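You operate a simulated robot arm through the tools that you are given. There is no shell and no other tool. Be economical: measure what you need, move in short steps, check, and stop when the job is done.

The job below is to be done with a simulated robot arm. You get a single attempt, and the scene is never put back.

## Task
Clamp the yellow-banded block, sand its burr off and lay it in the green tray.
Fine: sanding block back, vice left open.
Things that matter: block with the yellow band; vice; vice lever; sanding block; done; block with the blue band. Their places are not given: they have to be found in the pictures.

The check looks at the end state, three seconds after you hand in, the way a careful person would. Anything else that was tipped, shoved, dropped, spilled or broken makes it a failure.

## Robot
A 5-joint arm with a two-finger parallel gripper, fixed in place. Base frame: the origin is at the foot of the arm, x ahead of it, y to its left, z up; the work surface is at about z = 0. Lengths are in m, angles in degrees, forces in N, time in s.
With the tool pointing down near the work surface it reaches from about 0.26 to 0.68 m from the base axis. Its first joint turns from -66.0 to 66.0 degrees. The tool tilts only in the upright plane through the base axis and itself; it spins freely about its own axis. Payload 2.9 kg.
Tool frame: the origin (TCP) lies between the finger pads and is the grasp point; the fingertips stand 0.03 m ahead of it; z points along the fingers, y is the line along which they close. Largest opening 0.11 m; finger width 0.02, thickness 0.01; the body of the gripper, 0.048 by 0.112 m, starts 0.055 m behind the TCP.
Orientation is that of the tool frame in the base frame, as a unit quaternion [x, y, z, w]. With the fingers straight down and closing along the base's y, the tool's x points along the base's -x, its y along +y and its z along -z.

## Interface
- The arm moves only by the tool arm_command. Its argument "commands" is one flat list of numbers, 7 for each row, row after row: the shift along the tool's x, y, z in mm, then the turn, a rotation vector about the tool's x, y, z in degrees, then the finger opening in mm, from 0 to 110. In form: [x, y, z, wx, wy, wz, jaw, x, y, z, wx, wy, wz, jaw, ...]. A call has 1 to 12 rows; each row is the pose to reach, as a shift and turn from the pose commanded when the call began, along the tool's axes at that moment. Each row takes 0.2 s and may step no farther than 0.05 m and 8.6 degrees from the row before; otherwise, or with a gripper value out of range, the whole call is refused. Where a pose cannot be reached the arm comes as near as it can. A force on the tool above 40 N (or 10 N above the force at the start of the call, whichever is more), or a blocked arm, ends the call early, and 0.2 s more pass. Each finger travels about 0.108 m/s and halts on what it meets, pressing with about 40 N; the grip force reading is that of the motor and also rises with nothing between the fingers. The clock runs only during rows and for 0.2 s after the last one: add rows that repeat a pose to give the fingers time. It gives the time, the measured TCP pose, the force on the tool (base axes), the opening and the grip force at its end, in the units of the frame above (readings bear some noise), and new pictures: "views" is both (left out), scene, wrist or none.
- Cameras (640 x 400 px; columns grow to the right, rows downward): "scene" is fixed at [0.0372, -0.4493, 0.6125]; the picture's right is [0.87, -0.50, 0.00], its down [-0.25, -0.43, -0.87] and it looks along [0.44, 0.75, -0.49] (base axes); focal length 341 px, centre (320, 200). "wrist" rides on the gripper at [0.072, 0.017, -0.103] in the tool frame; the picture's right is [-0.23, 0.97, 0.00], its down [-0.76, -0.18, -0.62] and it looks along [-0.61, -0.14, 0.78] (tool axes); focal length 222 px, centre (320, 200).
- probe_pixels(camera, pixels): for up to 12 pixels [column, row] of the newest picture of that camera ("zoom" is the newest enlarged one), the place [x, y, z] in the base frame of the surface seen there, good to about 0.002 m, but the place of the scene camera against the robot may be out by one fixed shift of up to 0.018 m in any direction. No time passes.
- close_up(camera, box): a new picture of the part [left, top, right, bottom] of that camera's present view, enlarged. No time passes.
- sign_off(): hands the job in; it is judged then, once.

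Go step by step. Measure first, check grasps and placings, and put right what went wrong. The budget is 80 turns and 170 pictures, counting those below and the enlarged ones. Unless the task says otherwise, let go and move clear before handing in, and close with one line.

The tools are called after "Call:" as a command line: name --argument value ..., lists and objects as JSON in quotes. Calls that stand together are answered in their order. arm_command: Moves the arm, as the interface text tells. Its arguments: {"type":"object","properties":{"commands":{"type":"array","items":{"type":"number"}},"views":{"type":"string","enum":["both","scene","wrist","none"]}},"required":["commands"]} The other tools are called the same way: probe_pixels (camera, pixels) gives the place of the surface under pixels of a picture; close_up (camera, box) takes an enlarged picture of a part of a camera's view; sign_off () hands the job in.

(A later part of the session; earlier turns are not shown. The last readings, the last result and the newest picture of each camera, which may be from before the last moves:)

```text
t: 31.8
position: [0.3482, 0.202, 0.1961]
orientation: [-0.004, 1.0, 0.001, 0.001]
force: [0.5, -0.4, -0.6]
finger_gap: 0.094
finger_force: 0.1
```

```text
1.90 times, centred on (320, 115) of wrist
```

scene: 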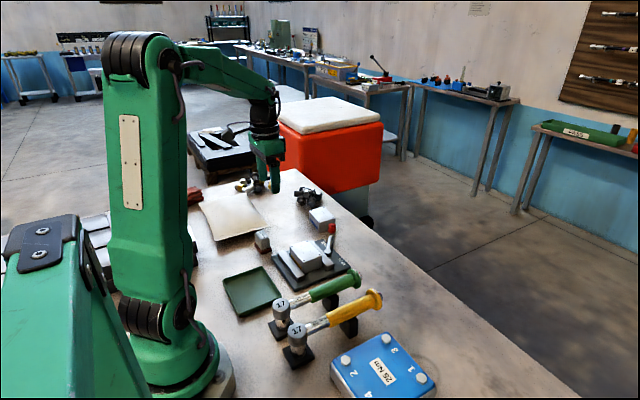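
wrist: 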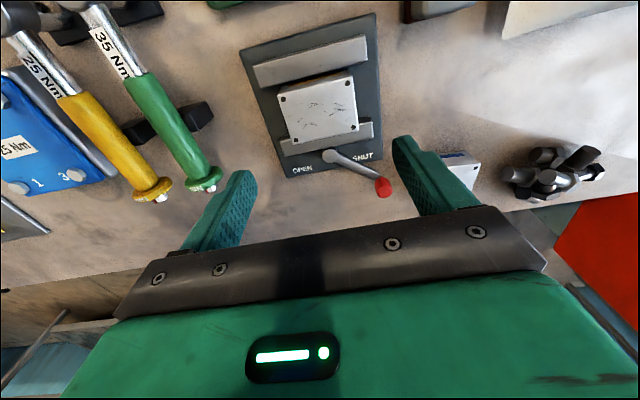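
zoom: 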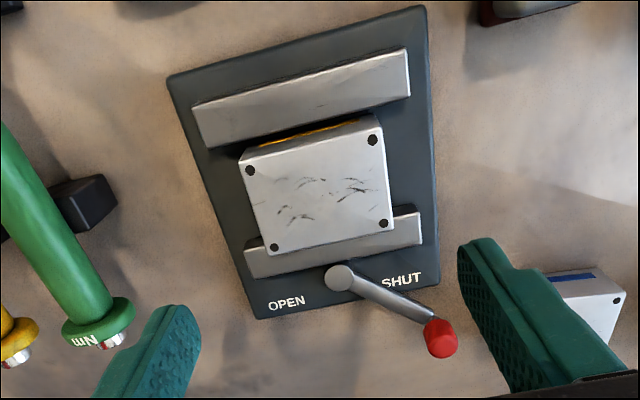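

Call:
probe_pixels --camera "zoom" --pixels '[[440, 332], [440, 345], [340, 277], [204, 145], [405, 95], [245, 160], [378, 125], [250, 255], [255, 272], [400, 220], [418, 215], [405, 210]]'

Call:
close_up --camera "wrist" --box '[240, 20, 400, 110]'

Call:
close_up --camera "wrist" --box '[260, 90, 420, 210]'

```text
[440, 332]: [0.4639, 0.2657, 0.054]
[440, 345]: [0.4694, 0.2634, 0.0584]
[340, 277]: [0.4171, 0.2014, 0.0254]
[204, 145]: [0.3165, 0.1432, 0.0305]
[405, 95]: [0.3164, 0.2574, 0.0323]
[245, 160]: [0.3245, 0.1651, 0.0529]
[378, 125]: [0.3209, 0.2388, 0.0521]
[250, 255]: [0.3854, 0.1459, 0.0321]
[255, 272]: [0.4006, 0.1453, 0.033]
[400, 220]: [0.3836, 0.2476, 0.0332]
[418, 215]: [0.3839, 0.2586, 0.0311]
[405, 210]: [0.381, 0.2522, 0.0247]
```

```text
4.00 times, centred on (320, 65) of wrist
```

zoom: 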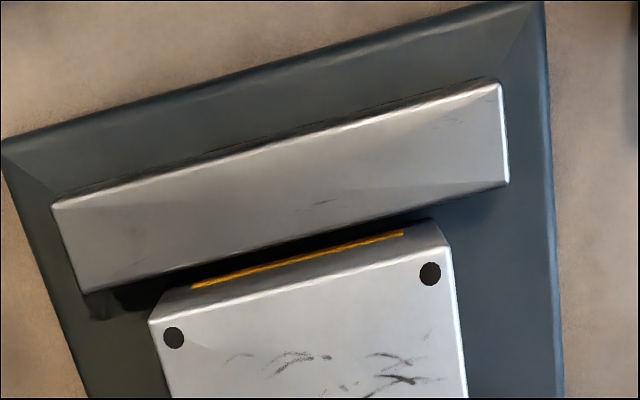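

```text
3.33 times, centred on (340, 150) of wrist
```

zoom: 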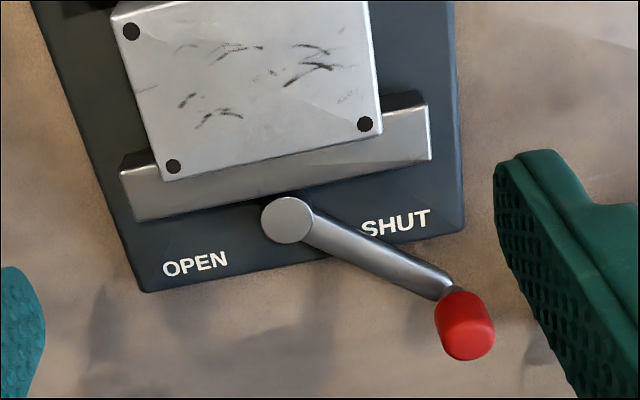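

The lever is at +52°, symmetric to OPEN and at its stop, yet the jaws haven't visibly moved. To test if the block is held, I'll grip it and tug up 3 mm, watching the force.

Call:
arm_command --commands '[0, 0, 45, 0, 0, 0, 96, 0, 0, 90, 0, 0, 0, 96, 0, 0, 130, 0, 0, 0, 96, 0, 0, 146, 0, 0, 0, 96, 0, 0, 146, 0, 0, 0, 60, 0, 0, 146, 0, 0, 0, 40, 0, 0, 146, 0, 0, 0, 40, 0, 0, 144.5, 0, 0, 0, 40, 0, 0, 143, 0, 0, 0, 40, 0, 0, 143, 0, 0, 0, 40]' --views "wrist"

```text
t: 34.0
position: [0.3475, 0.2013, 0.0544]
orientation: [-0.003, 1.0, 0.0, 0.001]
force: [15.2, -22.7, -21.0]
finger_gap: 0.0797
finger_force: 39.9
```

wrist: 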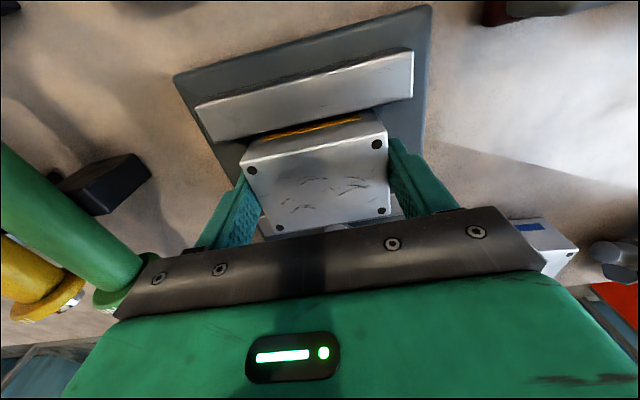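

Pulling gave 21 N down and 27 N sideways with no movement, so the block is firmly clamped. I'll release, rise and go above the sanding block at (0.280, 0.330).

Call:
arm_command --commands '[0, 0, 0, 0, 0, 0, 96, 0, 0, 0, 0, 0, 0, 96, 0, 0, -30, 0, 0, 0, 96, 0, 0, -70, 0, 0, 0, 96, 0, 0, -110, 0, 0, 0, 90, 20, 38, -110, 0, 0, 0, 80, 40, 76, -110, 0, 0, 0, 75, 60, 112, -100, 0, 0, 0, 75, 68, 128, -85, 0, 0, 0, 75, 68, 128, -85, 0, 0, 0, 75]'

```text
t: 36.2
position: [0.2787, 0.3279, 0.1395]
orientation: [-0.002, 1.0, 0.001, 0.002]
force: [0.7, -0.2, 0.1]
finger_gap: 0.075
finger_force: 0.1
```

scene: 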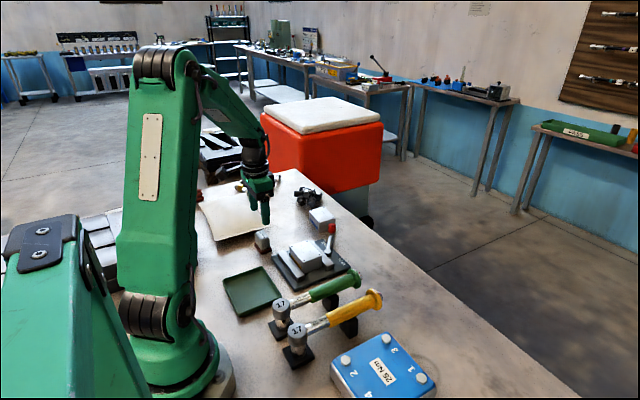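
wrist: 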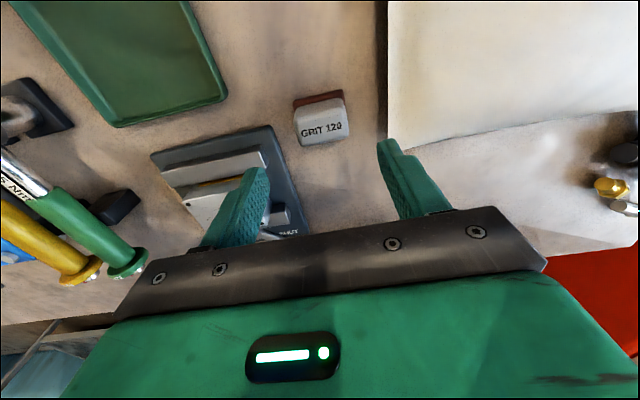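

Call:
probe_pixels --camera "wrist" --pixels '[[297, 111], [342, 103], [348, 136], [303, 144], [321, 122], [294, 105], [340, 92], [388, 110], [387, 60], [322, 140]]'

Call:
close_up --camera "wrist" --box '[270, 60, 430, 180]'

```text
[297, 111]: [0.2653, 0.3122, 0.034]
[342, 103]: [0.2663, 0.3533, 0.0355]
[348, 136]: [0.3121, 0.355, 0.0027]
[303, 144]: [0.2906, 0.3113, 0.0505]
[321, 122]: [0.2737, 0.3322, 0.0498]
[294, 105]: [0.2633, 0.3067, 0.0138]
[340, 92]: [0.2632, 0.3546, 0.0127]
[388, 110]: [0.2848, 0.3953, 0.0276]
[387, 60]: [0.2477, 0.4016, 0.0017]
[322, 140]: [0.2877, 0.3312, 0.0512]
```

```text
3.33 times, centred on (350, 120) of wrist
```

zoom: 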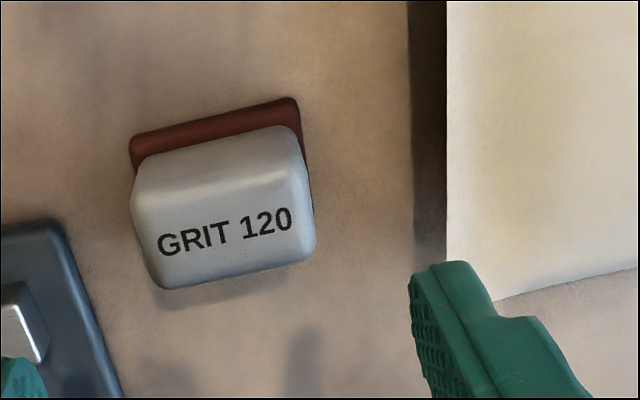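

Sander: grey body y 0.309–0.353, x 0.265–0.292, brown base up to z 0.013. I'll descend with tips just above the base and grip.

Call:
arm_command --commands '[0, 4, 40, 0, 0, 0, 66, 0, 4, 80, 0, 0, 0, 66, 0, 4, 93, 0, 0, 0, 66, 0, 4, 93, 0, 0, 0, 66, 0, 4, 93, 0, 0, 0, 30, 0, 4, 93, 0, 0, 0, 10, 0, 4, 93, 0, 0, 0, 10]'

```text
t: 37.8
position: [0.2812, 0.3323, 0.0474]
orientation: [-0.004, 1.0, 0.002, 0.001]
force: [-0.4, -0.1, -0.2]
finger_gap: 0.0474
finger_force: 40.2
```

scene: 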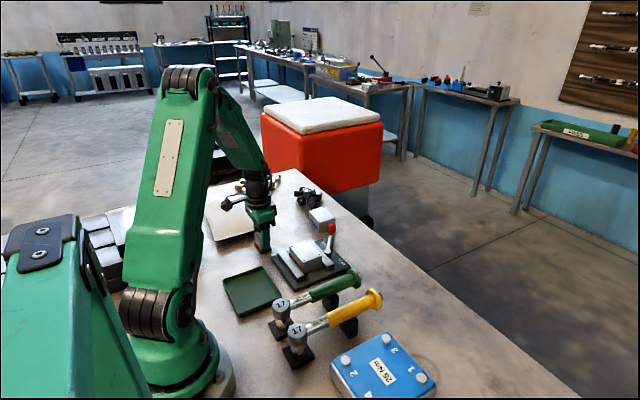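
wrist: 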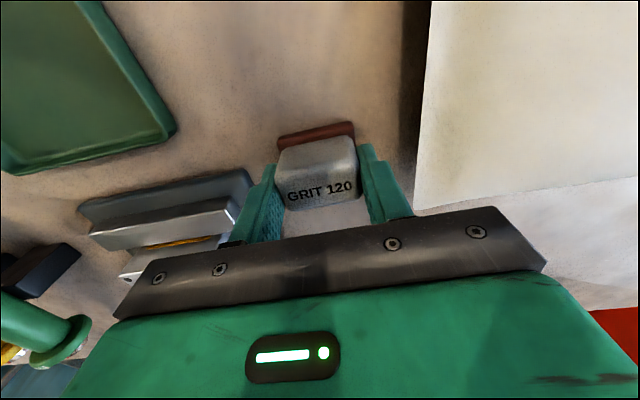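

Gripped at 47 mm. I'll lift gently and carry it over the clamped block.

Call:
arm_command --commands '[0, 0, -4, 0, 0, 0, 10, 0, 0, -15, 0, 0, 0, 10, 0, 0, -32, 0, 0, 0, 10, 0, 0, -50, 0, 0, 0, 10, -8, -15, -62, 0, 0, 0, 10, -20, -38, -70, 0, 0, 0, 10, -35, -66, -70, 0, 0, 0, 10, -50, -94, -70, 0, 0, 0, 10, -62, -117, -70, 0, 0, 0, 10, -69, -130, -70, 0, 0, 0, 10, -69, -130, -70, 0, 0, 0, 10]'

```text
t: 40.2
position: [0.3507, 0.2033, 0.1154]
orientation: [-0.003, 1.0, 0.001, 0.002]
force: [0.3, 0.3, -1.7]
finger_gap: 0.0476
finger_force: 39.9
```

scene: 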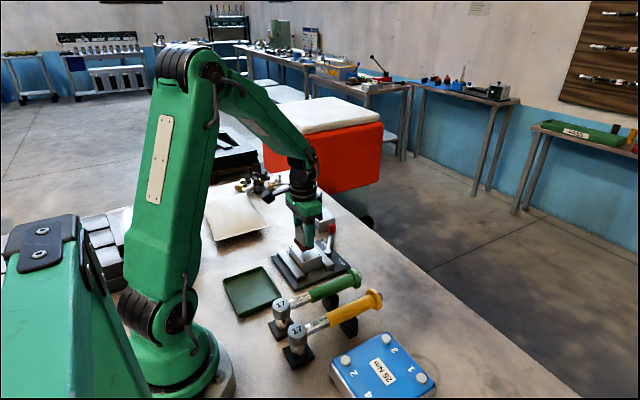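
wrist: 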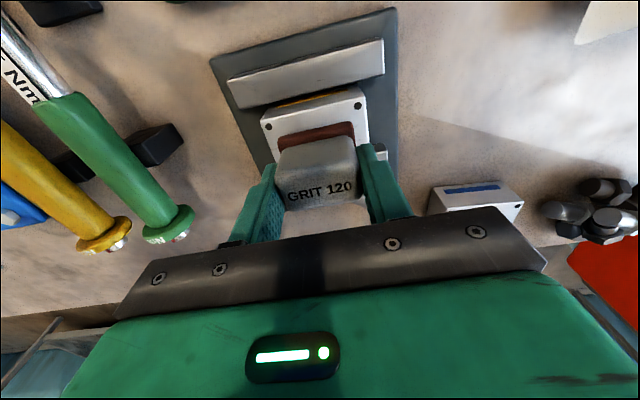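

Sander bottom is around z 0.069, block top 0.053. I'll lower in fine steps to a light contact.

Call:
arm_command --commands '[0, 0, 5, 0, 0, 0, 10, 0, 0, 10, 0, 0, 0, 10, 0, 0, 12, 0, 0, 0, 10, 0, 0, 13, 0, 0, 0, 10, 0, 0, 14, 0, 0, 0, 10, 0, 0, 15, 0, 0, 0, 10, 0, 0, 15, 0, 0, 0, 10]' --views "none"

```text
t: 41.8
position: [0.3503, 0.2016, 0.1016]
orientation: [-0.003, 1.0, 0.001, 0.002]
force: [-0.4, 1.2, -1.1]
finger_gap: 0.0471
finger_force: 40.5
```

Call:
arm_command --commands '[0, 0, 0.7, 0, 0, 0, 10, 0, 0, 1.4, 0, 0, 0, 10, 0, 0, 2.0, 0, 0, 0, 10, 0, 0, 2.0, 0, 0, 0, 10]' --views "none"

```text
t: 42.8
position: [0.3511, 0.2022, 0.099]
orientation: [-0.004, 1.0, 0.001, 0.001]
force: [-1.2, 0.0, -1.4]
finger_gap: 0.0472
finger_force: 39.9
```

Call:
arm_command --commands '[0, 0, 0.7, 0, 0, 0, 10, 0, 0, 1.4, 0, 0, 0, 10, 0, 0, 2.0, 0, 0, 0, 10, 0, 0, 2.0, 0, 0, 0, 10]' --views "wrist"

```text
t: 43.8
position: [0.3505, 0.2032, 0.0979]
orientation: [-0.003, 1.0, 0.0, 0.002]
force: [-2.3, -2.4, 7.0]
finger_gap: 0.0475
finger_force: 39.6
```

wrist: 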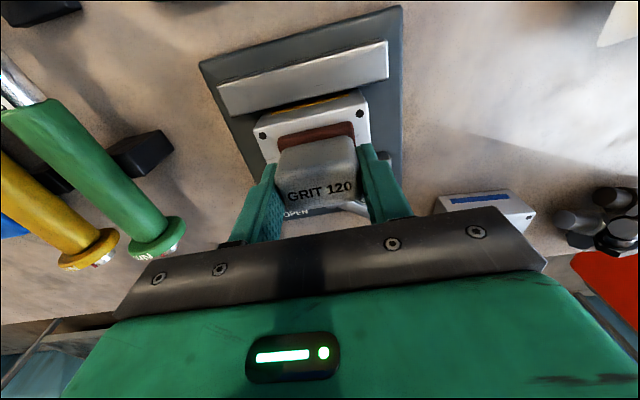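

Contact at about 8 N. I'll start sanding strokes along y, at three x lanes.

Call:
arm_command --commands '[0, 8, 0, 0, 0, 0, 10, 0, 15, 0, 0, 0, 0, 10, 0, 5, 0, 0, 0, 0, 10, 0, -5, 0, 0, 0, 0, 10, 0, -15, 0, 0, 0, 0, 10, 0, -5, 0, 0, 0, 0, 10, 0, 5, 0, 0, 0, 0, 10, 0, 15, 0, 0, 0, 0, 10, 0, 5, 0, 0, 0, 0, 10, 0, -5, 0, 0, 0, 0, 10, 0, -15, 0, 0, 0, 0, 10, 0, -8, 0, 0, 0, 0, 10]' --views "wrist"

```text
t: 46.4
position: [0.3499, 0.1945, 0.0982]
orientation: [-0.003, 1.0, 0.001, 0.002]
force: [-0.2, -7.6, 20.4]
finger_gap: 0.0474
finger_force: 39.5
```

wrist: 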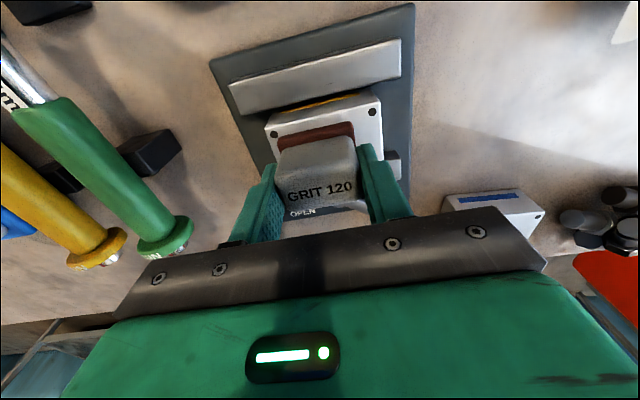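

Force is 20 N, so I'll ease 0.4 mm and do the two side lanes.

Call:
arm_command --commands '[6, 0, -0.4, 0, 0, 0, 10, 10, -7, -0.4, 0, 0, 0, 10, 10, 3, -0.4, 0, 0, 0, 10, 10, 13, -0.4, 0, 0, 0, 10, 10, 23, -0.4, 0, 0, 0, 10, 0, 23, -0.4, 0, 0, 0, 10, -10, 23, -0.4, 0, 0, 0, 10, -10, 13, -0.4, 0, 0, 0, 10, -10, 3, -0.4, 0, 0, 0, 10, -10, -7, -0.4, 0, 0, 0, 10, -2, 0, -0.4, 0, 0, 0, 10, 0, 8, -0.4, 0, 0, 0, 10]' --views "none"

Call:
arm_command --commands '[10, 0, 0, 0, 0, 0, 10, 0, 0, 0, 0, 0, 0, 10, -10, 0, 0, 0, 0, 0, 10, 0, 8, 0, 0, 0, 0, 10, 10, 14, 0, 0, 0, 0, 10, 0, 14, 0, 0, 0, 0, 10, -10, 10, 0, 0, 0, 0, 10, -8, 0, 0, 0, 0, 0, 10, -8, -10, 0, 0, 0, 0, 10, 0, -14, 0, 0, 0, 0, 10, 8, -10, 0, 0, 0, 0, 10, 0, 0, 0, 0, 0, 0, 10]' --views "none"

Call:
arm_command --commands '[0, 0, -10, 0, 0, 0, 10, 0, 10, -30, 0, 0, 0, 10, 10, 35, -40, 0, 0, 0, 10, 20, 65, -40, 0, 0, 0, 10, 30, 80, -40, 0, 0, 0, 10, 30, 80, -40, 0, 0, 0, 10]'

```text
t: 49.0
position: [0.3504, 0.2036, 0.0973]
orientation: [-0.002, 1.0, 0.0, 0.002]
force: [0.2, -3.2, 7.9]
finger_gap: 0.0472
finger_force: 39.9
```

```text
t: 51.6
position: [0.3491, 0.2022, 0.0985]
orientation: [-0.003, 1.0, 0.001, 0.001]
force: [-0.7, -0.3, -0.3]
finger_gap: 0.0475
finger_force: 40.0
```

```text
t: 53.0
position: [0.3195, 0.2822, 0.1372]
orientation: [-0.002, 1.0, 0.001, 0.0]
force: [-0.2, -0.1, -1.2]
finger_gap: 0.0475
finger_force: 39.8
```

scene: 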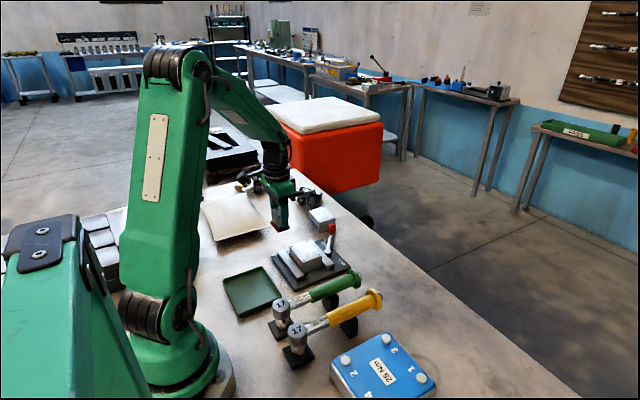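
wrist: 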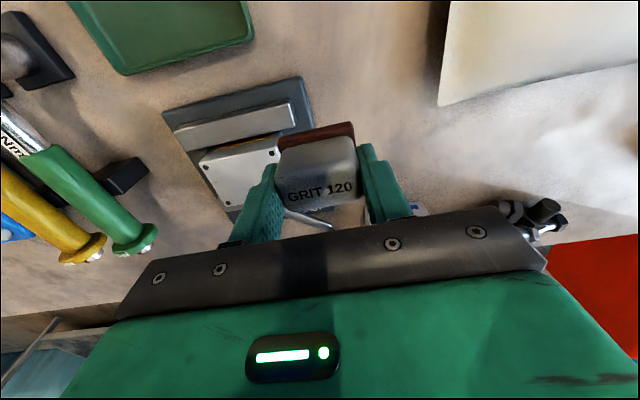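

Call:
close_up --camera "scene" --box '[280, 225, 350, 275]'

Call:
close_up --camera "wrist" --box '[180, 110, 300, 220]'

```text
8.00 times, centred on (315, 250) of scene
```

zoom: 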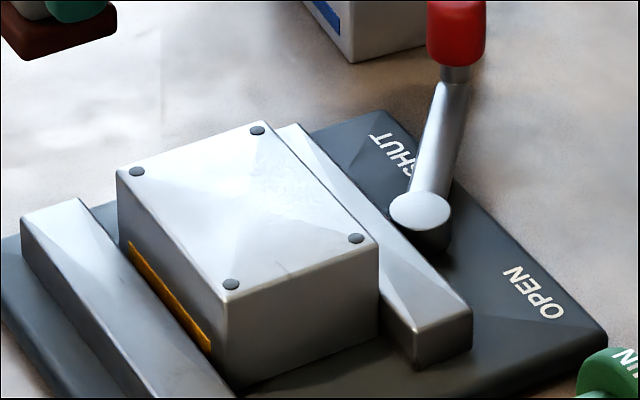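

```text
3.64 times, centred on (240, 165) of wrist
```

zoom: 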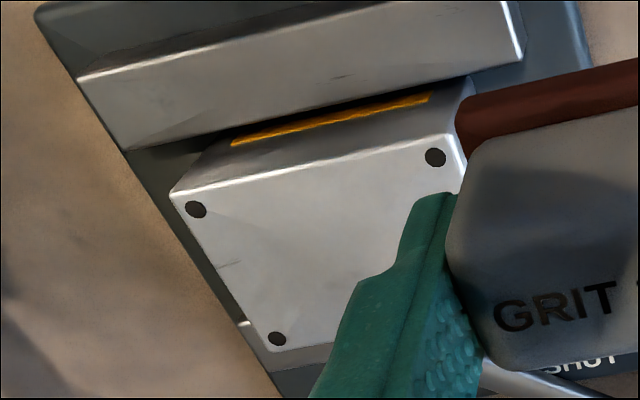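

The scribbles are gone, leaving just a faint line near the -y edge at wrist zoom (225,265). I'll give that end a few extra strokes.

Call:
arm_command --commands '[-10, -30, 0, 0, 0, 0, 10, -20, -60, 0, 0, 0, 0, 10, -30, -85, 0, 0, 0, 0, 10, -30, -98, 10, 0, 0, 0, 10, -30, -98, 25, 0, 0, 0, 10, -30, -98, 35, 0, 0, 0, 10, -30, -98, 38, 0, 0, 0, 10, -30, -98, 39, 0, 0, 0, 10, -30, -98, 39.7, 0, 0, 0, 10, -30, -98, 39.7, 0, 0, 0, 10]' --views "none"

```text
t: 55.2
position: [0.3506, 0.1847, 0.0986]
orientation: [-0.004, 1.0, 0.001, 0.002]
force: [0.4, -0.4, -1.6]
finger_gap: 0.0475
finger_force: 40.4
```

Call:
arm_command --commands '[0, 0, 0.7, 0, 0, 0, 10, 0, 0, 1.3, 0, 0, 0, 10, 0, 0, 1.8, 0, 0, 0, 10, 0, 0, 1.8, 0, 0, 0, 10]' --views "none"

```text
t: 56.2
position: [0.3515, 0.186, 0.0977]
orientation: [-0.003, 1.0, 0.002, 0.003]
force: [-10.0, -2.8, 31.0]
finger_gap: 0.0477
finger_force: 39.8
```

31 N is more than wanted, so I'll ease 0.8 mm and stroke.

Call:
arm_command --commands '[0, 0, -0.8, 0, 0, 0, 10, 8, 0, -0.8, 0, 0, 0, 10, 8, -7, -0.8, 0, 0, 0, 10, 0, -7, -0.8, 0, 0, 0, 10, -8, -7, -0.8, 0, 0, 0, 10, -8, 2, -0.8, 0, 0, 0, 10, 0, -6, -0.8, 0, 0, 0, 10, 8, 2, -0.8, 0, 0, 0, 10, 0, -6, -0.8, 0, 0, 0, 10, 0, 4, -0.8, 0, 0, 0, 10, 0, 15, -0.8, 0, 0, 0, 10]' --views "none"

Call:
arm_command --commands '[0, 0, -15, 0, 0, 0, 10, 5, 10, -40, 0, 0, 0, 10, 15, 35, -55, 0, 0, 0, 10, 30, 65, -55, 0, 0, 0, 10, 45, 95, -55, 0, 0, 0, 10, 60, 115, -55, 0, 0, 0, 10, 70, 131, -50, 0, 0, 0, 10, 70, 131, -50, 0, 0, 0, 10]'

Call:
close_up --camera "scene" --box '[280, 225, 350, 275]'

```text
t: 58.6
position: [0.3499, 0.1996, 0.0974]
orientation: [-0.003, 1.0, 0.001, 0.001]
force: [1.2, -5.3, 13.7]
finger_gap: 0.0474
finger_force: 40.2
```

```text
t: 60.4
position: [0.279, 0.3301, 0.1457]
orientation: [-0.002, 1.0, 0.001, 0.001]
force: [0.4, -0.3, -1.5]
finger_gap: 0.0476
finger_force: 39.7
```

scene: 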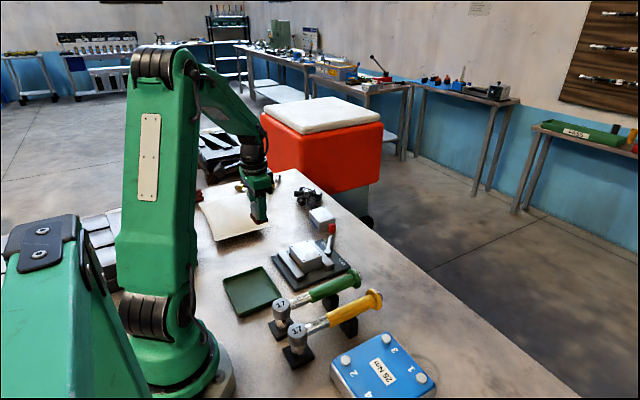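
wrist: 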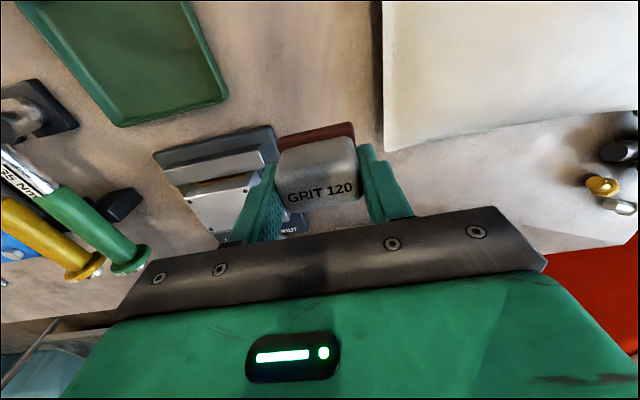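

```text
8.00 times, centred on (315, 250) of scene
```

zoom: 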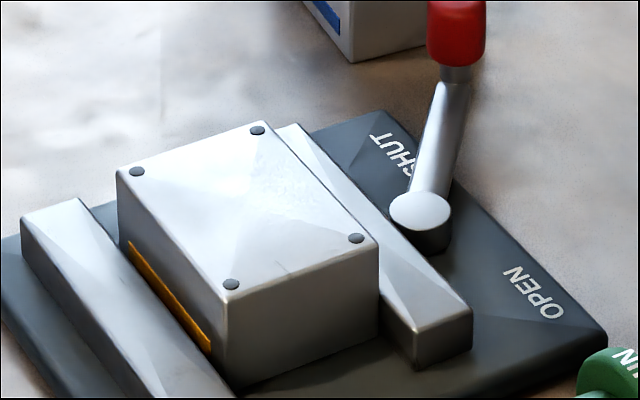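

Clean; the faint line is unchanged, so it's just surface texture. Now I'll lower the sander back onto its original spot (0.280, 0.332).

Call:
arm_command --commands '[0, 1, 10, 0, 0, 0, 10, -1, 2, 35, 0, 0, 0, 10, -1, 2, 60, 0, 0, 0, 10, -1, 2, 80, 0, 0, 0, 10, -1, 2, 90, 0, 0, 0, 10, -1, 2, 95, 0, 0, 0, 10, -1, 2, 97, 0, 0, 0, 10, -1, 2, 97, 0, 0, 0, 10]' --views "none"

```text
t: 62.2
position: [0.2794, 0.3324, 0.0511]
orientation: [-0.004, 1.0, 0.001, 0.001]
force: [0.1, -0.4, -2.0]
finger_gap: 0.0476
finger_force: 39.9
```

Call:
arm_command --commands '[0, 0, 1.5, 0, 0, 0, 10, 0, 0, 2.5, 0, 0, 0, 10, 0, 0, 3.2, 0, 0, 0, 10, 0, 0, 3.2, 0, 0, 0, 10]' --views "none"

```text
t: 63.2
position: [0.28, 0.3328, 0.048]
orientation: [-0.003, 1.0, 0.002, 0.0]
force: [-0.5, 0.4, -1.0]
finger_gap: 0.0472
finger_force: 40.4
```

Call:
arm_command --commands '[0, 0, 0.7, 0, 0, 0, 10, 0, 0, 1.3, 0, 0, 0, 10, 0, 0, 1.3, 0, 0, 0, 10]' --views "none"

```text
t: 64.0
position: [0.2797, 0.3322, 0.0458]
orientation: [-0.004, 1.0, 0.002, 0.001]
force: [0.0, 0.0, -0.9]
finger_gap: 0.0471
finger_force: 39.5
```

Call:
arm_command --commands '[0, 0, 0.5, 0, 0, 0, 10, 0, 0, 1.0, 0, 0, 0, 10, 0, 0, 1.0, 0, 0, 0, 10]' --views "none"

```text
t: 64.8
position: [0.2797, 0.3331, 0.0457]
orientation: [-0.003, 1.0, 0.002, 0.0]
force: [0.5, -0.1, -0.8]
finger_gap: 0.0471
finger_force: 39.7
```

Call:
arm_command --commands '[0, 0, 0.5, 0, 0, 0, 10, 0, 0, 1.0, 0, 0, 0, 10, 0, 0, 1.0, 0, 0, 0, 10]' --views "wrist"

```text
t: 65.6
position: [0.2799, 0.3325, 0.046]
orientation: [-0.004, 1.0, 0.001, 0.002]
force: [-5.7, -2.8, 18.3]
finger_gap: 0.0471
finger_force: 40.1
```

wrist: 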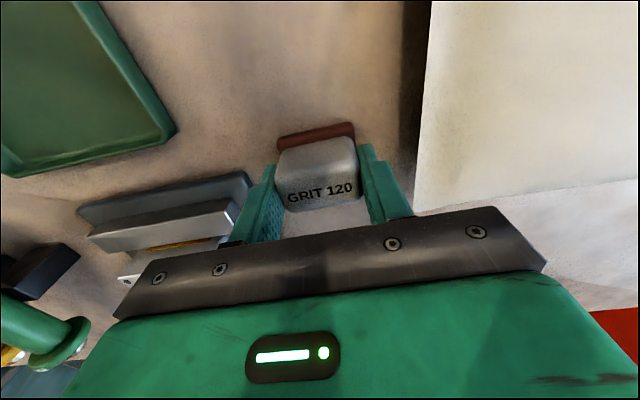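

On the table (18 N). I'll ease 0.6 mm, open and rise.

Call:
arm_command --commands '[0, 0, -0.6, 0, 0, 0, 10, 0, 0, -0.6, 0, 0, 0, 66, 0, 0, -0.6, 0, 0, 0, 66, 0, 0, -20, 0, 0, 0, 66, 0, 0, -60, 0, 0, 0, 66, 0, 0, -105, 0, 0, 0, 66, 0, 0, -140, 0, 0, 0, 66, 0, 0, -140, 0, 0, 0, 66]'

```text
t: 67.4
position: [0.2808, 0.3307, 0.1845]
orientation: [-0.004, 1.0, 0.002, 0.0]
force: [-0.1, 0.3, -0.2]
finger_gap: 0.066
finger_force: 0.0
```

scene: 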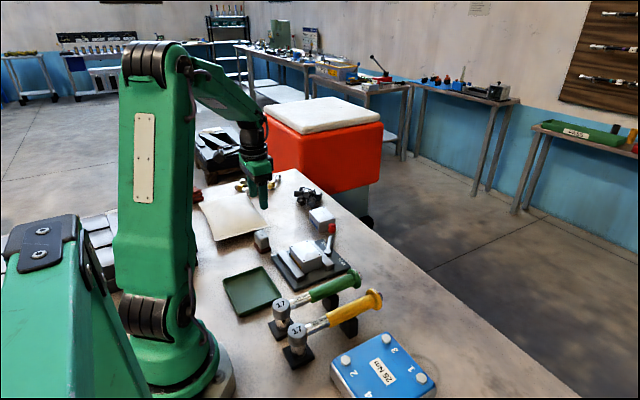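
wrist: 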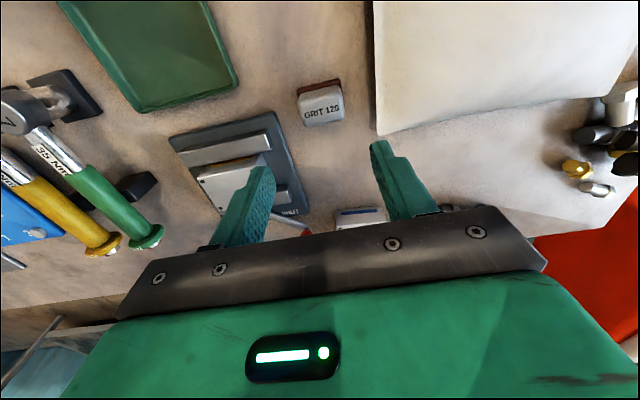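

The sander is back in place. Next I'll go over the lever knob at (0.469, 0.265), spinning the tool to straddle it, and read the tray corners from this view.

Call:
probe_pixels --camera "wrist" --pixels '[[135, 110], [238, 85], [132, 98], [226, 78], [180, 50], [62, 8], [75, 8], [205, 8], [214, 8], [170, 95]]'

Call:
arm_command --commands '[-27, -9, -5, 0, 0, -7.4, 60, -54, -19, -5, 0, 0, -14.8, 50, -81, -28, -5, 0, 0, -22.2, 46, -107, -38, -5, 0, 0, -29.6, 46, -134, -47, 0, 0, 0, -37, 46, -161, -57, 10, 0, 0, -44.4, 46, -188, -66, 40, 0, 0, -51.4, 46, -188, -66, 65, 0, 0, -51.4, 46, -188, -66, 65, 0, 0, -51.4, 46]'

```text
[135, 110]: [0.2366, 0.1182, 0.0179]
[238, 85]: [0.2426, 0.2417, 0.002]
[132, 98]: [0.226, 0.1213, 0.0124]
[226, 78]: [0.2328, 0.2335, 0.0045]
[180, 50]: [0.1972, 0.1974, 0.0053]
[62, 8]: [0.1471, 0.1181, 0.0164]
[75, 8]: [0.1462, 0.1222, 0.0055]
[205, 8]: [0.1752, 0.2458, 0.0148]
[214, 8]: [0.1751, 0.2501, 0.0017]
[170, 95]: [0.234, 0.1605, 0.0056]
```

```text
t: 69.4
position: [0.4687, 0.269, 0.1199]
orientation: [-0.436, 0.9, 0.001, 0.002]
force: [-0.7, 0.4, 0.0]
finger_gap: 0.0463
finger_force: 0.1
```

scene: 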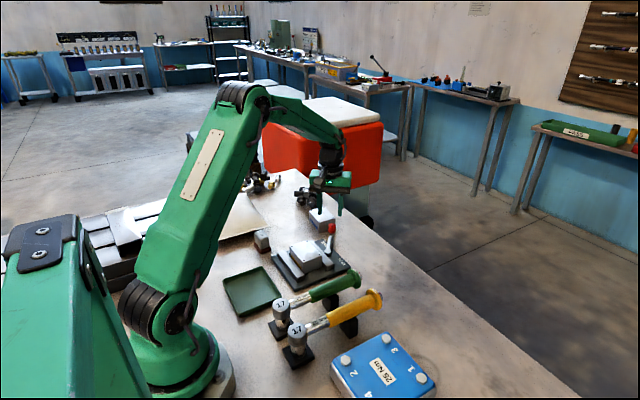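
wrist: 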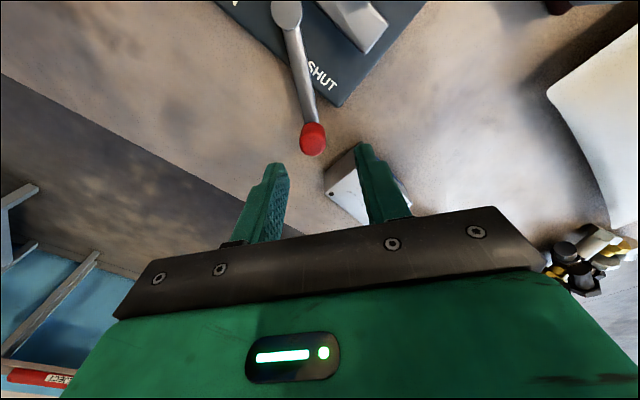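

Call:
probe_pixels --camera "wrist" --pixels '[[312, 132], [312, 148], [302, 135], [323, 133], [287, 17]]'

```text
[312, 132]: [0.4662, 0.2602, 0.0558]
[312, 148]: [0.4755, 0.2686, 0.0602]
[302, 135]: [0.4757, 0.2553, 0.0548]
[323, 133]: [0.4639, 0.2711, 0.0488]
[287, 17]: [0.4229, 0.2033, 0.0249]
```

Knob centre is about (0.470, 0.2645). I'll correct by 4 mm and descend.

Call:
arm_command --commands '[2, -4, 25, 0, 0, 0, 46, 2, -4, 52, 0, 0, 0, 46, 2, -4, 52, 0, 0, 0, 46]' --views "wrist"

```text
t: 70.2
position: [0.47, 0.2643, 0.0675]
orientation: [-0.437, 0.9, 0.001, 0.002]
force: [0.5, -0.1, -0.3]
finger_gap: 0.0461
finger_force: 0.0
```

wrist: 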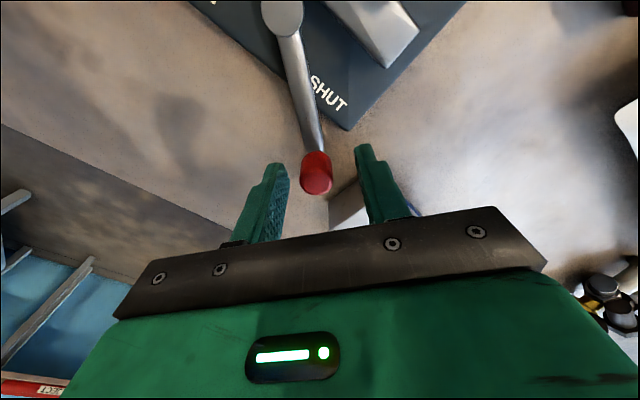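

The knob is between the fingers. I'll sweep back toward OPEN.

Call:
arm_command --commands '[0.8, -11.1, 0, 0, 0, 8, 46, 3.1, -21.9, 0, 0, 0, 16, 46, 6.9, -32.3, 0, 0, 0, 24, 46, 12.1, -42.1, 0, 0, 0, 32, 46, 18.6, -51.1, 0, 0, 0, 40, 46, 26.3, -59.1, 0, 0, 0, 48, 46, 35, -65.9, 0, 0, 0, 56, 46, 44.6, -71.4, 0, 0, 0, 64, 46, 54.9, -75.6, 0, 0, 0, 72, 46, 65.7, -78.3, 0, 0, 0, 80, 46, 76.7, -79.4, 0, 0, 0, 88, 46]'

```text
t: 72.6
position: [0.4844, 0.1544, 0.0676]
orientation: [0.312, 0.95, 0.001, 0.002]
force: [-0.3, 0.3, 0.1]
finger_gap: 0.0461
finger_force: 0.2
```

scene: 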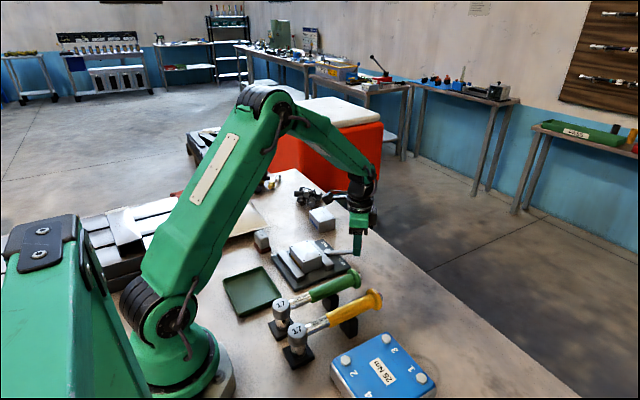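
wrist: 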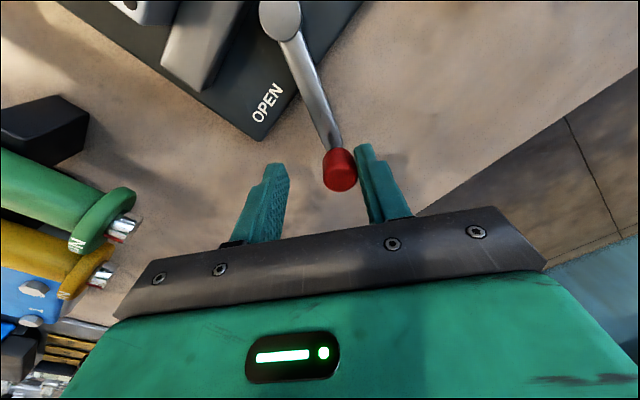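

The lever is at about -27°. I'll continue in small steps to the stop.

Call:
arm_command --commands '[0.2, -5.6, 0, 0, 0, 4, 46, 0.8, -11.1, 0, 0, 0, 8, 46, 1.7, -16.5, 0, 0, 0, 12, 46, 3.1, -21.9, 0, 0, 0, 16, 46, 4.8, -27.2, 0, 0, 0, 20, 46, 6.9, -32.3, 0, 0, 0, 24, 46, 9.3, -37.3, 0, 0, 0, 28, 46]'

```text
t: 74.2
position: [0.4568, 0.1311, 0.0677]
orientation: [0.531, 0.847, 0.005, 0.004]
force: [13.1, 13.7, -2.9]
finger_gap: 0.0546
finger_force: 9.0
```

scene: 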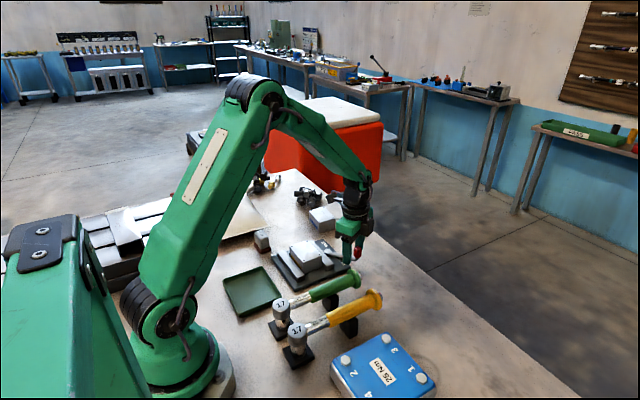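
wrist: 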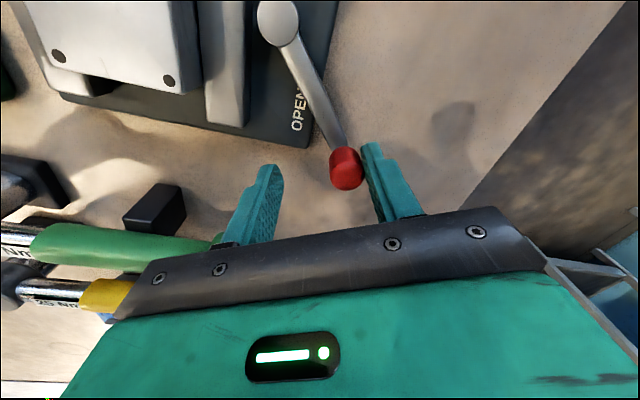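

At the OPEN stop with 19 N pushback. I'll back off, rise and spin back to square.

Call:
arm_command --commands '[0, 9, 0, 0, 0, 0, 48, 0, 9, -45, 0, 0, 0, 48, 0, 9, -90, 0, 0, 0, 48, 0, 9, -130, 0, 0, -8, 48, 0, 9, -130, 0, 0, -16, 60, 0, 9, -130, 0, 0, -24, 70, 0, 9, -130, 0, 0, -32, 80, 0, 9, -130, 0, 0, -40, 96, 0, 9, -130, 0, 0, -48, 96, 0, 9, -130, 0, 0, -56, 96, 0, 9, -130, 0, 0, -64, 96]' --views "none"

```text
t: 76.6
position: [0.464, 0.1343, 0.1973]
orientation: [0.001, 1.0, 0.0, 0.001]
force: [0.7, 0.3, -0.3]
finger_gap: 0.0963
finger_force: 0.0
```

Call:
arm_command --commands '[29, 17, 0, 0, 0, 0, 96, 58, 34, 0, 0, 0, 0, 96, 87, 51, 0, 0, 0, 0, 96, 115, 67, 0, 0, 0, 0, 96, 115, 67, 0, 0, 0, 0, 96]'

Call:
close_up --camera "wrist" --box '[230, 10, 410, 220]'

```text
t: 77.8
position: [0.3488, 0.2016, 0.1959]
orientation: [0.002, 1.0, 0.001, 0.002]
force: [-0.7, -0.3, -0.4]
finger_gap: 0.096
finger_force: 0.0
```

scene: 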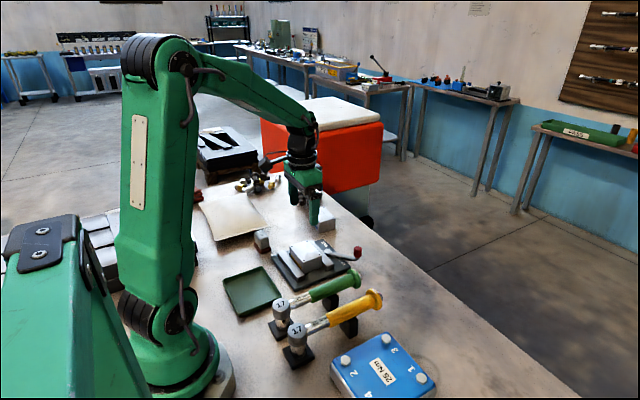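
wrist: 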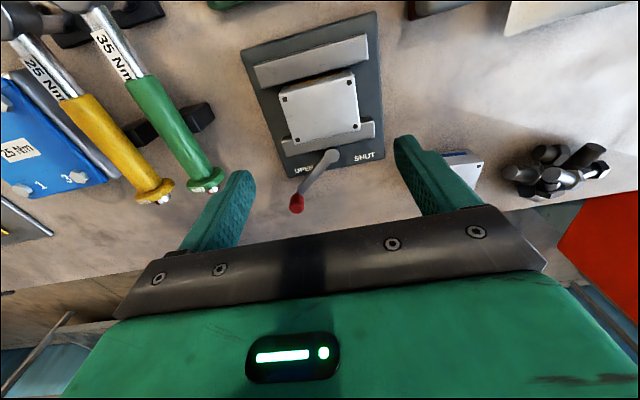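

```text
1.90 times, centred on (320, 115) of wrist
```

zoom: 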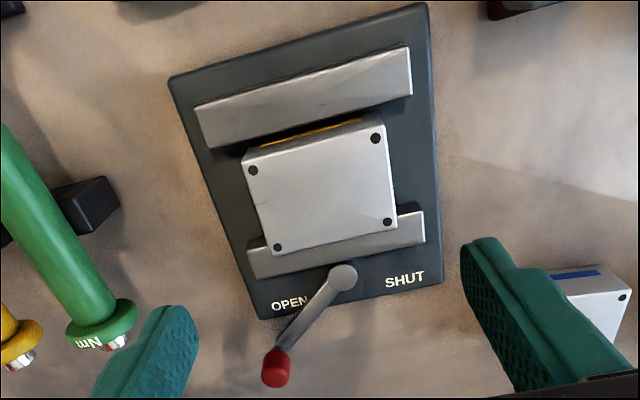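

The vice is open and the block top is clean. I'll grip the block and lift it slowly.

Call:
arm_command --commands '[0, 0, 45, 0, 0, 0, 96, 0, 0, 90, 0, 0, 0, 96, 0, 0, 130, 0, 0, 0, 96, 0, 0, 147, 0, 0, 0, 96, 0, 0, 147, 0, 0, 0, 60, 0, 0, 147, 0, 0, 0, 30, 0, 0, 147, 0, 0, 0, 0, 0, 0, 145, 0, 0, 0, 0, 0, 0, 142, 0, 0, 0, 0, 0, 0, 138, 0, 0, 0, 0, 0, 0, 132, 0, 0, 0, 0]' --views "none"

```text
t: 80.2
position: [0.3478, 0.2012, 0.066]
orientation: [0.002, 1.0, 0.001, 0.001]
force: [-3.2, -0.7, -5.2]
finger_gap: 0.0798
finger_force: 39.5
```

Free and held (about 5 N). I'll lift on and view the tray from above it.

Call:
arm_command --commands '[0, 0, -9, 0, 0, 0, 0, 0, 0, -21, 0, 0, 0, 0, 0, 0, -34, 0, 0, 0, 0, 0, 0, -47, 0, 0, 0, 0, 0, 0, -59, 0, 0, 0, 0, 0, 0, -69, 0, 0, 0, 0, 0, 0, -74, 0, 0, 0, 0, 10, -1, -76, 0, 0, 0, 0, 26, -2, -76, 0, 0, 0, 0, 46, -4, -76, 0, 0, 0, 0, 60, -6, -76, 0, 0, 0, 0, 68, -6, -76, 0, 0, 0, 0]'

```text
t: 82.8
position: [0.2796, 0.1955, 0.1403]
orientation: [0.002, 1.0, 0.001, 0.002]
force: [-0.2, -0.8, -4.4]
finger_gap: 0.0799
finger_force: 40.1
```

scene: 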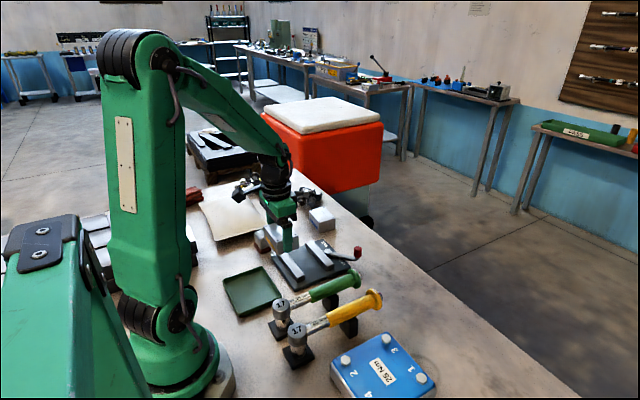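
wrist: 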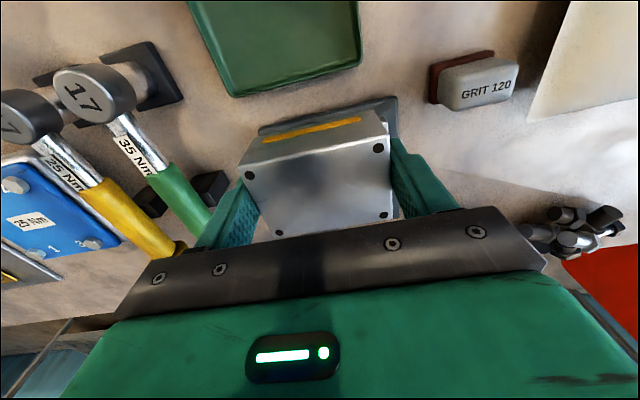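

Call:
close_up --camera "scene" --box '[210, 255, 300, 325]'

Call:
probe_pixels --camera "wrist" --pixels '[[236, 93], [358, 62], [240, 82], [350, 58], [203, 30], [356, 15], [280, 40], [225, 60]]'

```text
5.71 times, centred on (255, 290) of scene
```

zoom: 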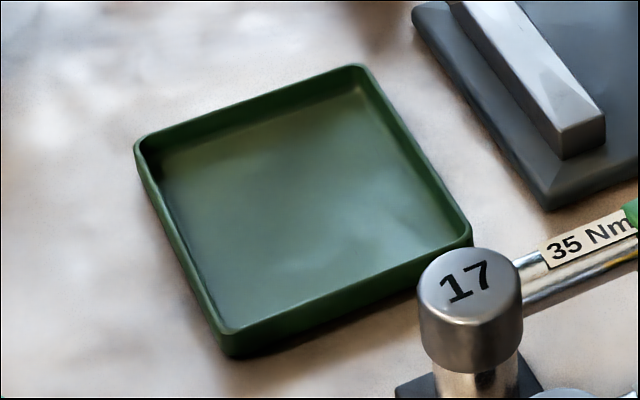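

```text
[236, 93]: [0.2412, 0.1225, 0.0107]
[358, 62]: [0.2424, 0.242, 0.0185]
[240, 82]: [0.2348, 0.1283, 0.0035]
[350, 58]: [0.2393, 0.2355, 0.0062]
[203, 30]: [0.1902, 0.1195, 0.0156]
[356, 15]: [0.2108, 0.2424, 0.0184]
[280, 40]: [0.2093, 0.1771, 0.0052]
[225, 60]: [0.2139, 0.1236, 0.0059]
```

Call:
probe_pixels --camera "zoom" --pixels '[[140, 142], [358, 68], [468, 240], [228, 330], [165, 165], [353, 92], [445, 245], [225, 315]]'

```text
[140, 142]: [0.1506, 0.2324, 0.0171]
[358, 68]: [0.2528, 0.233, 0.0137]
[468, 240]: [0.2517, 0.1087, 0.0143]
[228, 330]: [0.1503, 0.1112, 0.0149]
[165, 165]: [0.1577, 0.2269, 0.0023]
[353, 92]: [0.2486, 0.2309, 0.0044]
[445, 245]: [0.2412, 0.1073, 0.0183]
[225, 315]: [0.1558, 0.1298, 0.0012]
```

Tray centre in robot frame is about (0.190, 0.183), inner size about 94 × 116 mm, aligned with the axes. I'll carry the block above it and lower partway.

Call:
arm_command --commands '[6, -1, 0, 0, 0, 0, 0, 18, -3, 0, 0, 0, 0, 0, 36, -5, 0, 0, 0, 0, 0, 55, -8, 0, 0, 0, 0, 0, 73, -10, 0, 0, 0, 0, 0, 84, -12, 0, 0, 0, 0, 0, 88, -12.5, 0, 0, 0, 0, 0, 88, -12.5, 8, 0, 0, 0, 0, 88, -12.5, 22, 0, 0, 0, 0, 88, -12.5, 38, 0, 0, 0, 0, 88, -12.5, 50, 0, 0, 0, 0, 88, -12.5, 50, 0, 0, 0, 0]'

```text
t: 85.4
position: [0.1933, 0.1853, 0.0902]
orientation: [0.002, 1.0, 0.002, 0.002]
force: [-0.5, 0.1, -4.2]
finger_gap: 0.0799
finger_force: 40.5
```

scene: 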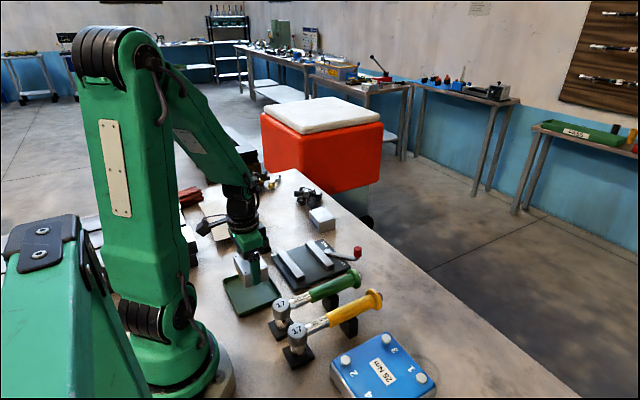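
wrist: 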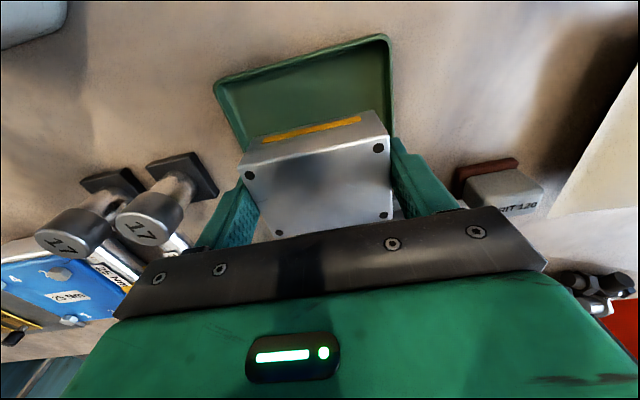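

Well centred over the tray. I'll lower it.

Call:
arm_command --commands '[1, -2, 8, 0, 0, 0, 0, 2, -2, 20, 0, 0, 0, 0, 2, -2, 32, 0, 0, 0, 0, 2, -2, 40, 0, 0, 0, 0, 2, -2, 43, 0, 0, 0, 0, 2, -2, 43, 0, 0, 0, 0]'

Call:
probe_pixels --camera "wrist" --pixels '[[240, 168], [386, 139], [250, 150], [370, 115], [310, 120], [225, 110], [385, 90]]'

```text
t: 86.8
position: [0.1903, 0.183, 0.0468]
orientation: [0.002, 1.0, 0.0, 0.001]
force: [1.0, 0.0, -5.4]
finger_gap: 0.0798
finger_force: 40.4
```

scene: 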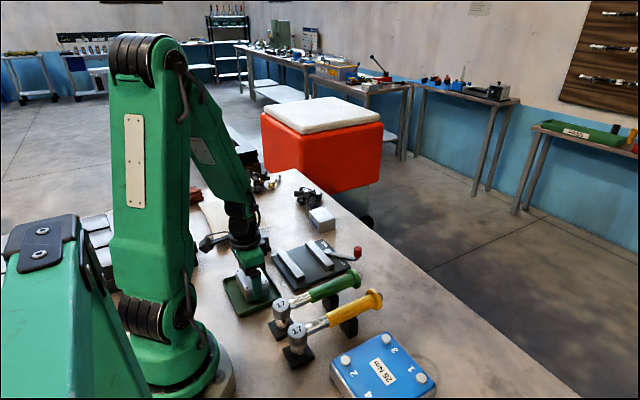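
wrist: 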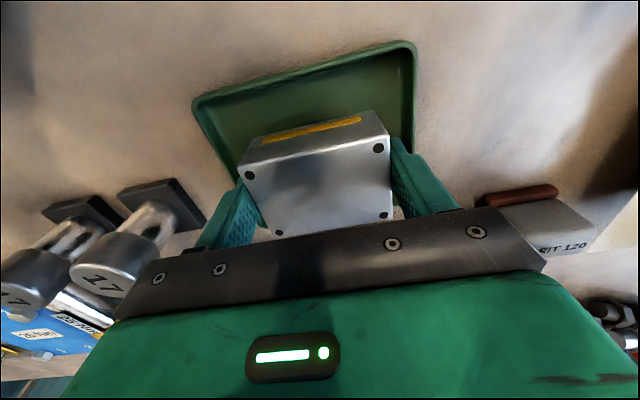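

```text
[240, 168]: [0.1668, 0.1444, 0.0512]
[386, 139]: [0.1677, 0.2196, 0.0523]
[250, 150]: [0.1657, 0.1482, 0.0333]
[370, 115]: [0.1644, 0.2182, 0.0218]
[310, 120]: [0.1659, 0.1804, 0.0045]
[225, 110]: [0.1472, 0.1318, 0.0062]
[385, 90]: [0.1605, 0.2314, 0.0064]
```

Call:
arm_command --commands '[0, 0, 1.5, 0, 0, 0, 0, 0, 0, 3, 0, 0, 0, 0, 0, 0, 4.5, 0, 0, 0, 0, 0, 0, 4.5, 0, 0, 0, 0]' --views "none"

```text
t: 87.8
position: [0.1915, 0.1811, 0.0435]
orientation: [0.002, 1.0, 0.0, 0.001]
force: [0.2, -0.2, -5.5]
finger_gap: 0.0796
finger_force: 39.7
```

Call:
arm_command --commands '[0, 0, 0.8, 0, 0, 0, 0, 0, 0, 1.6, 0, 0, 0, 0, 0, 0, 2.4, 0, 0, 0, 0, 0, 0, 2.4, 0, 0, 0, 0]' --views "wrist"

```text
t: 88.8
position: [0.1894, 0.1812, 0.0415]
orientation: [0.002, 1.0, 0.001, 0.002]
force: [2.0, -13.1, 29.9]
finger_gap: 0.0799
finger_force: 40.2
```

wrist: 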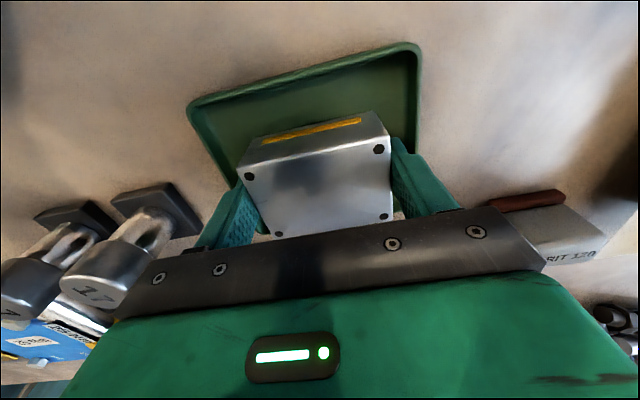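

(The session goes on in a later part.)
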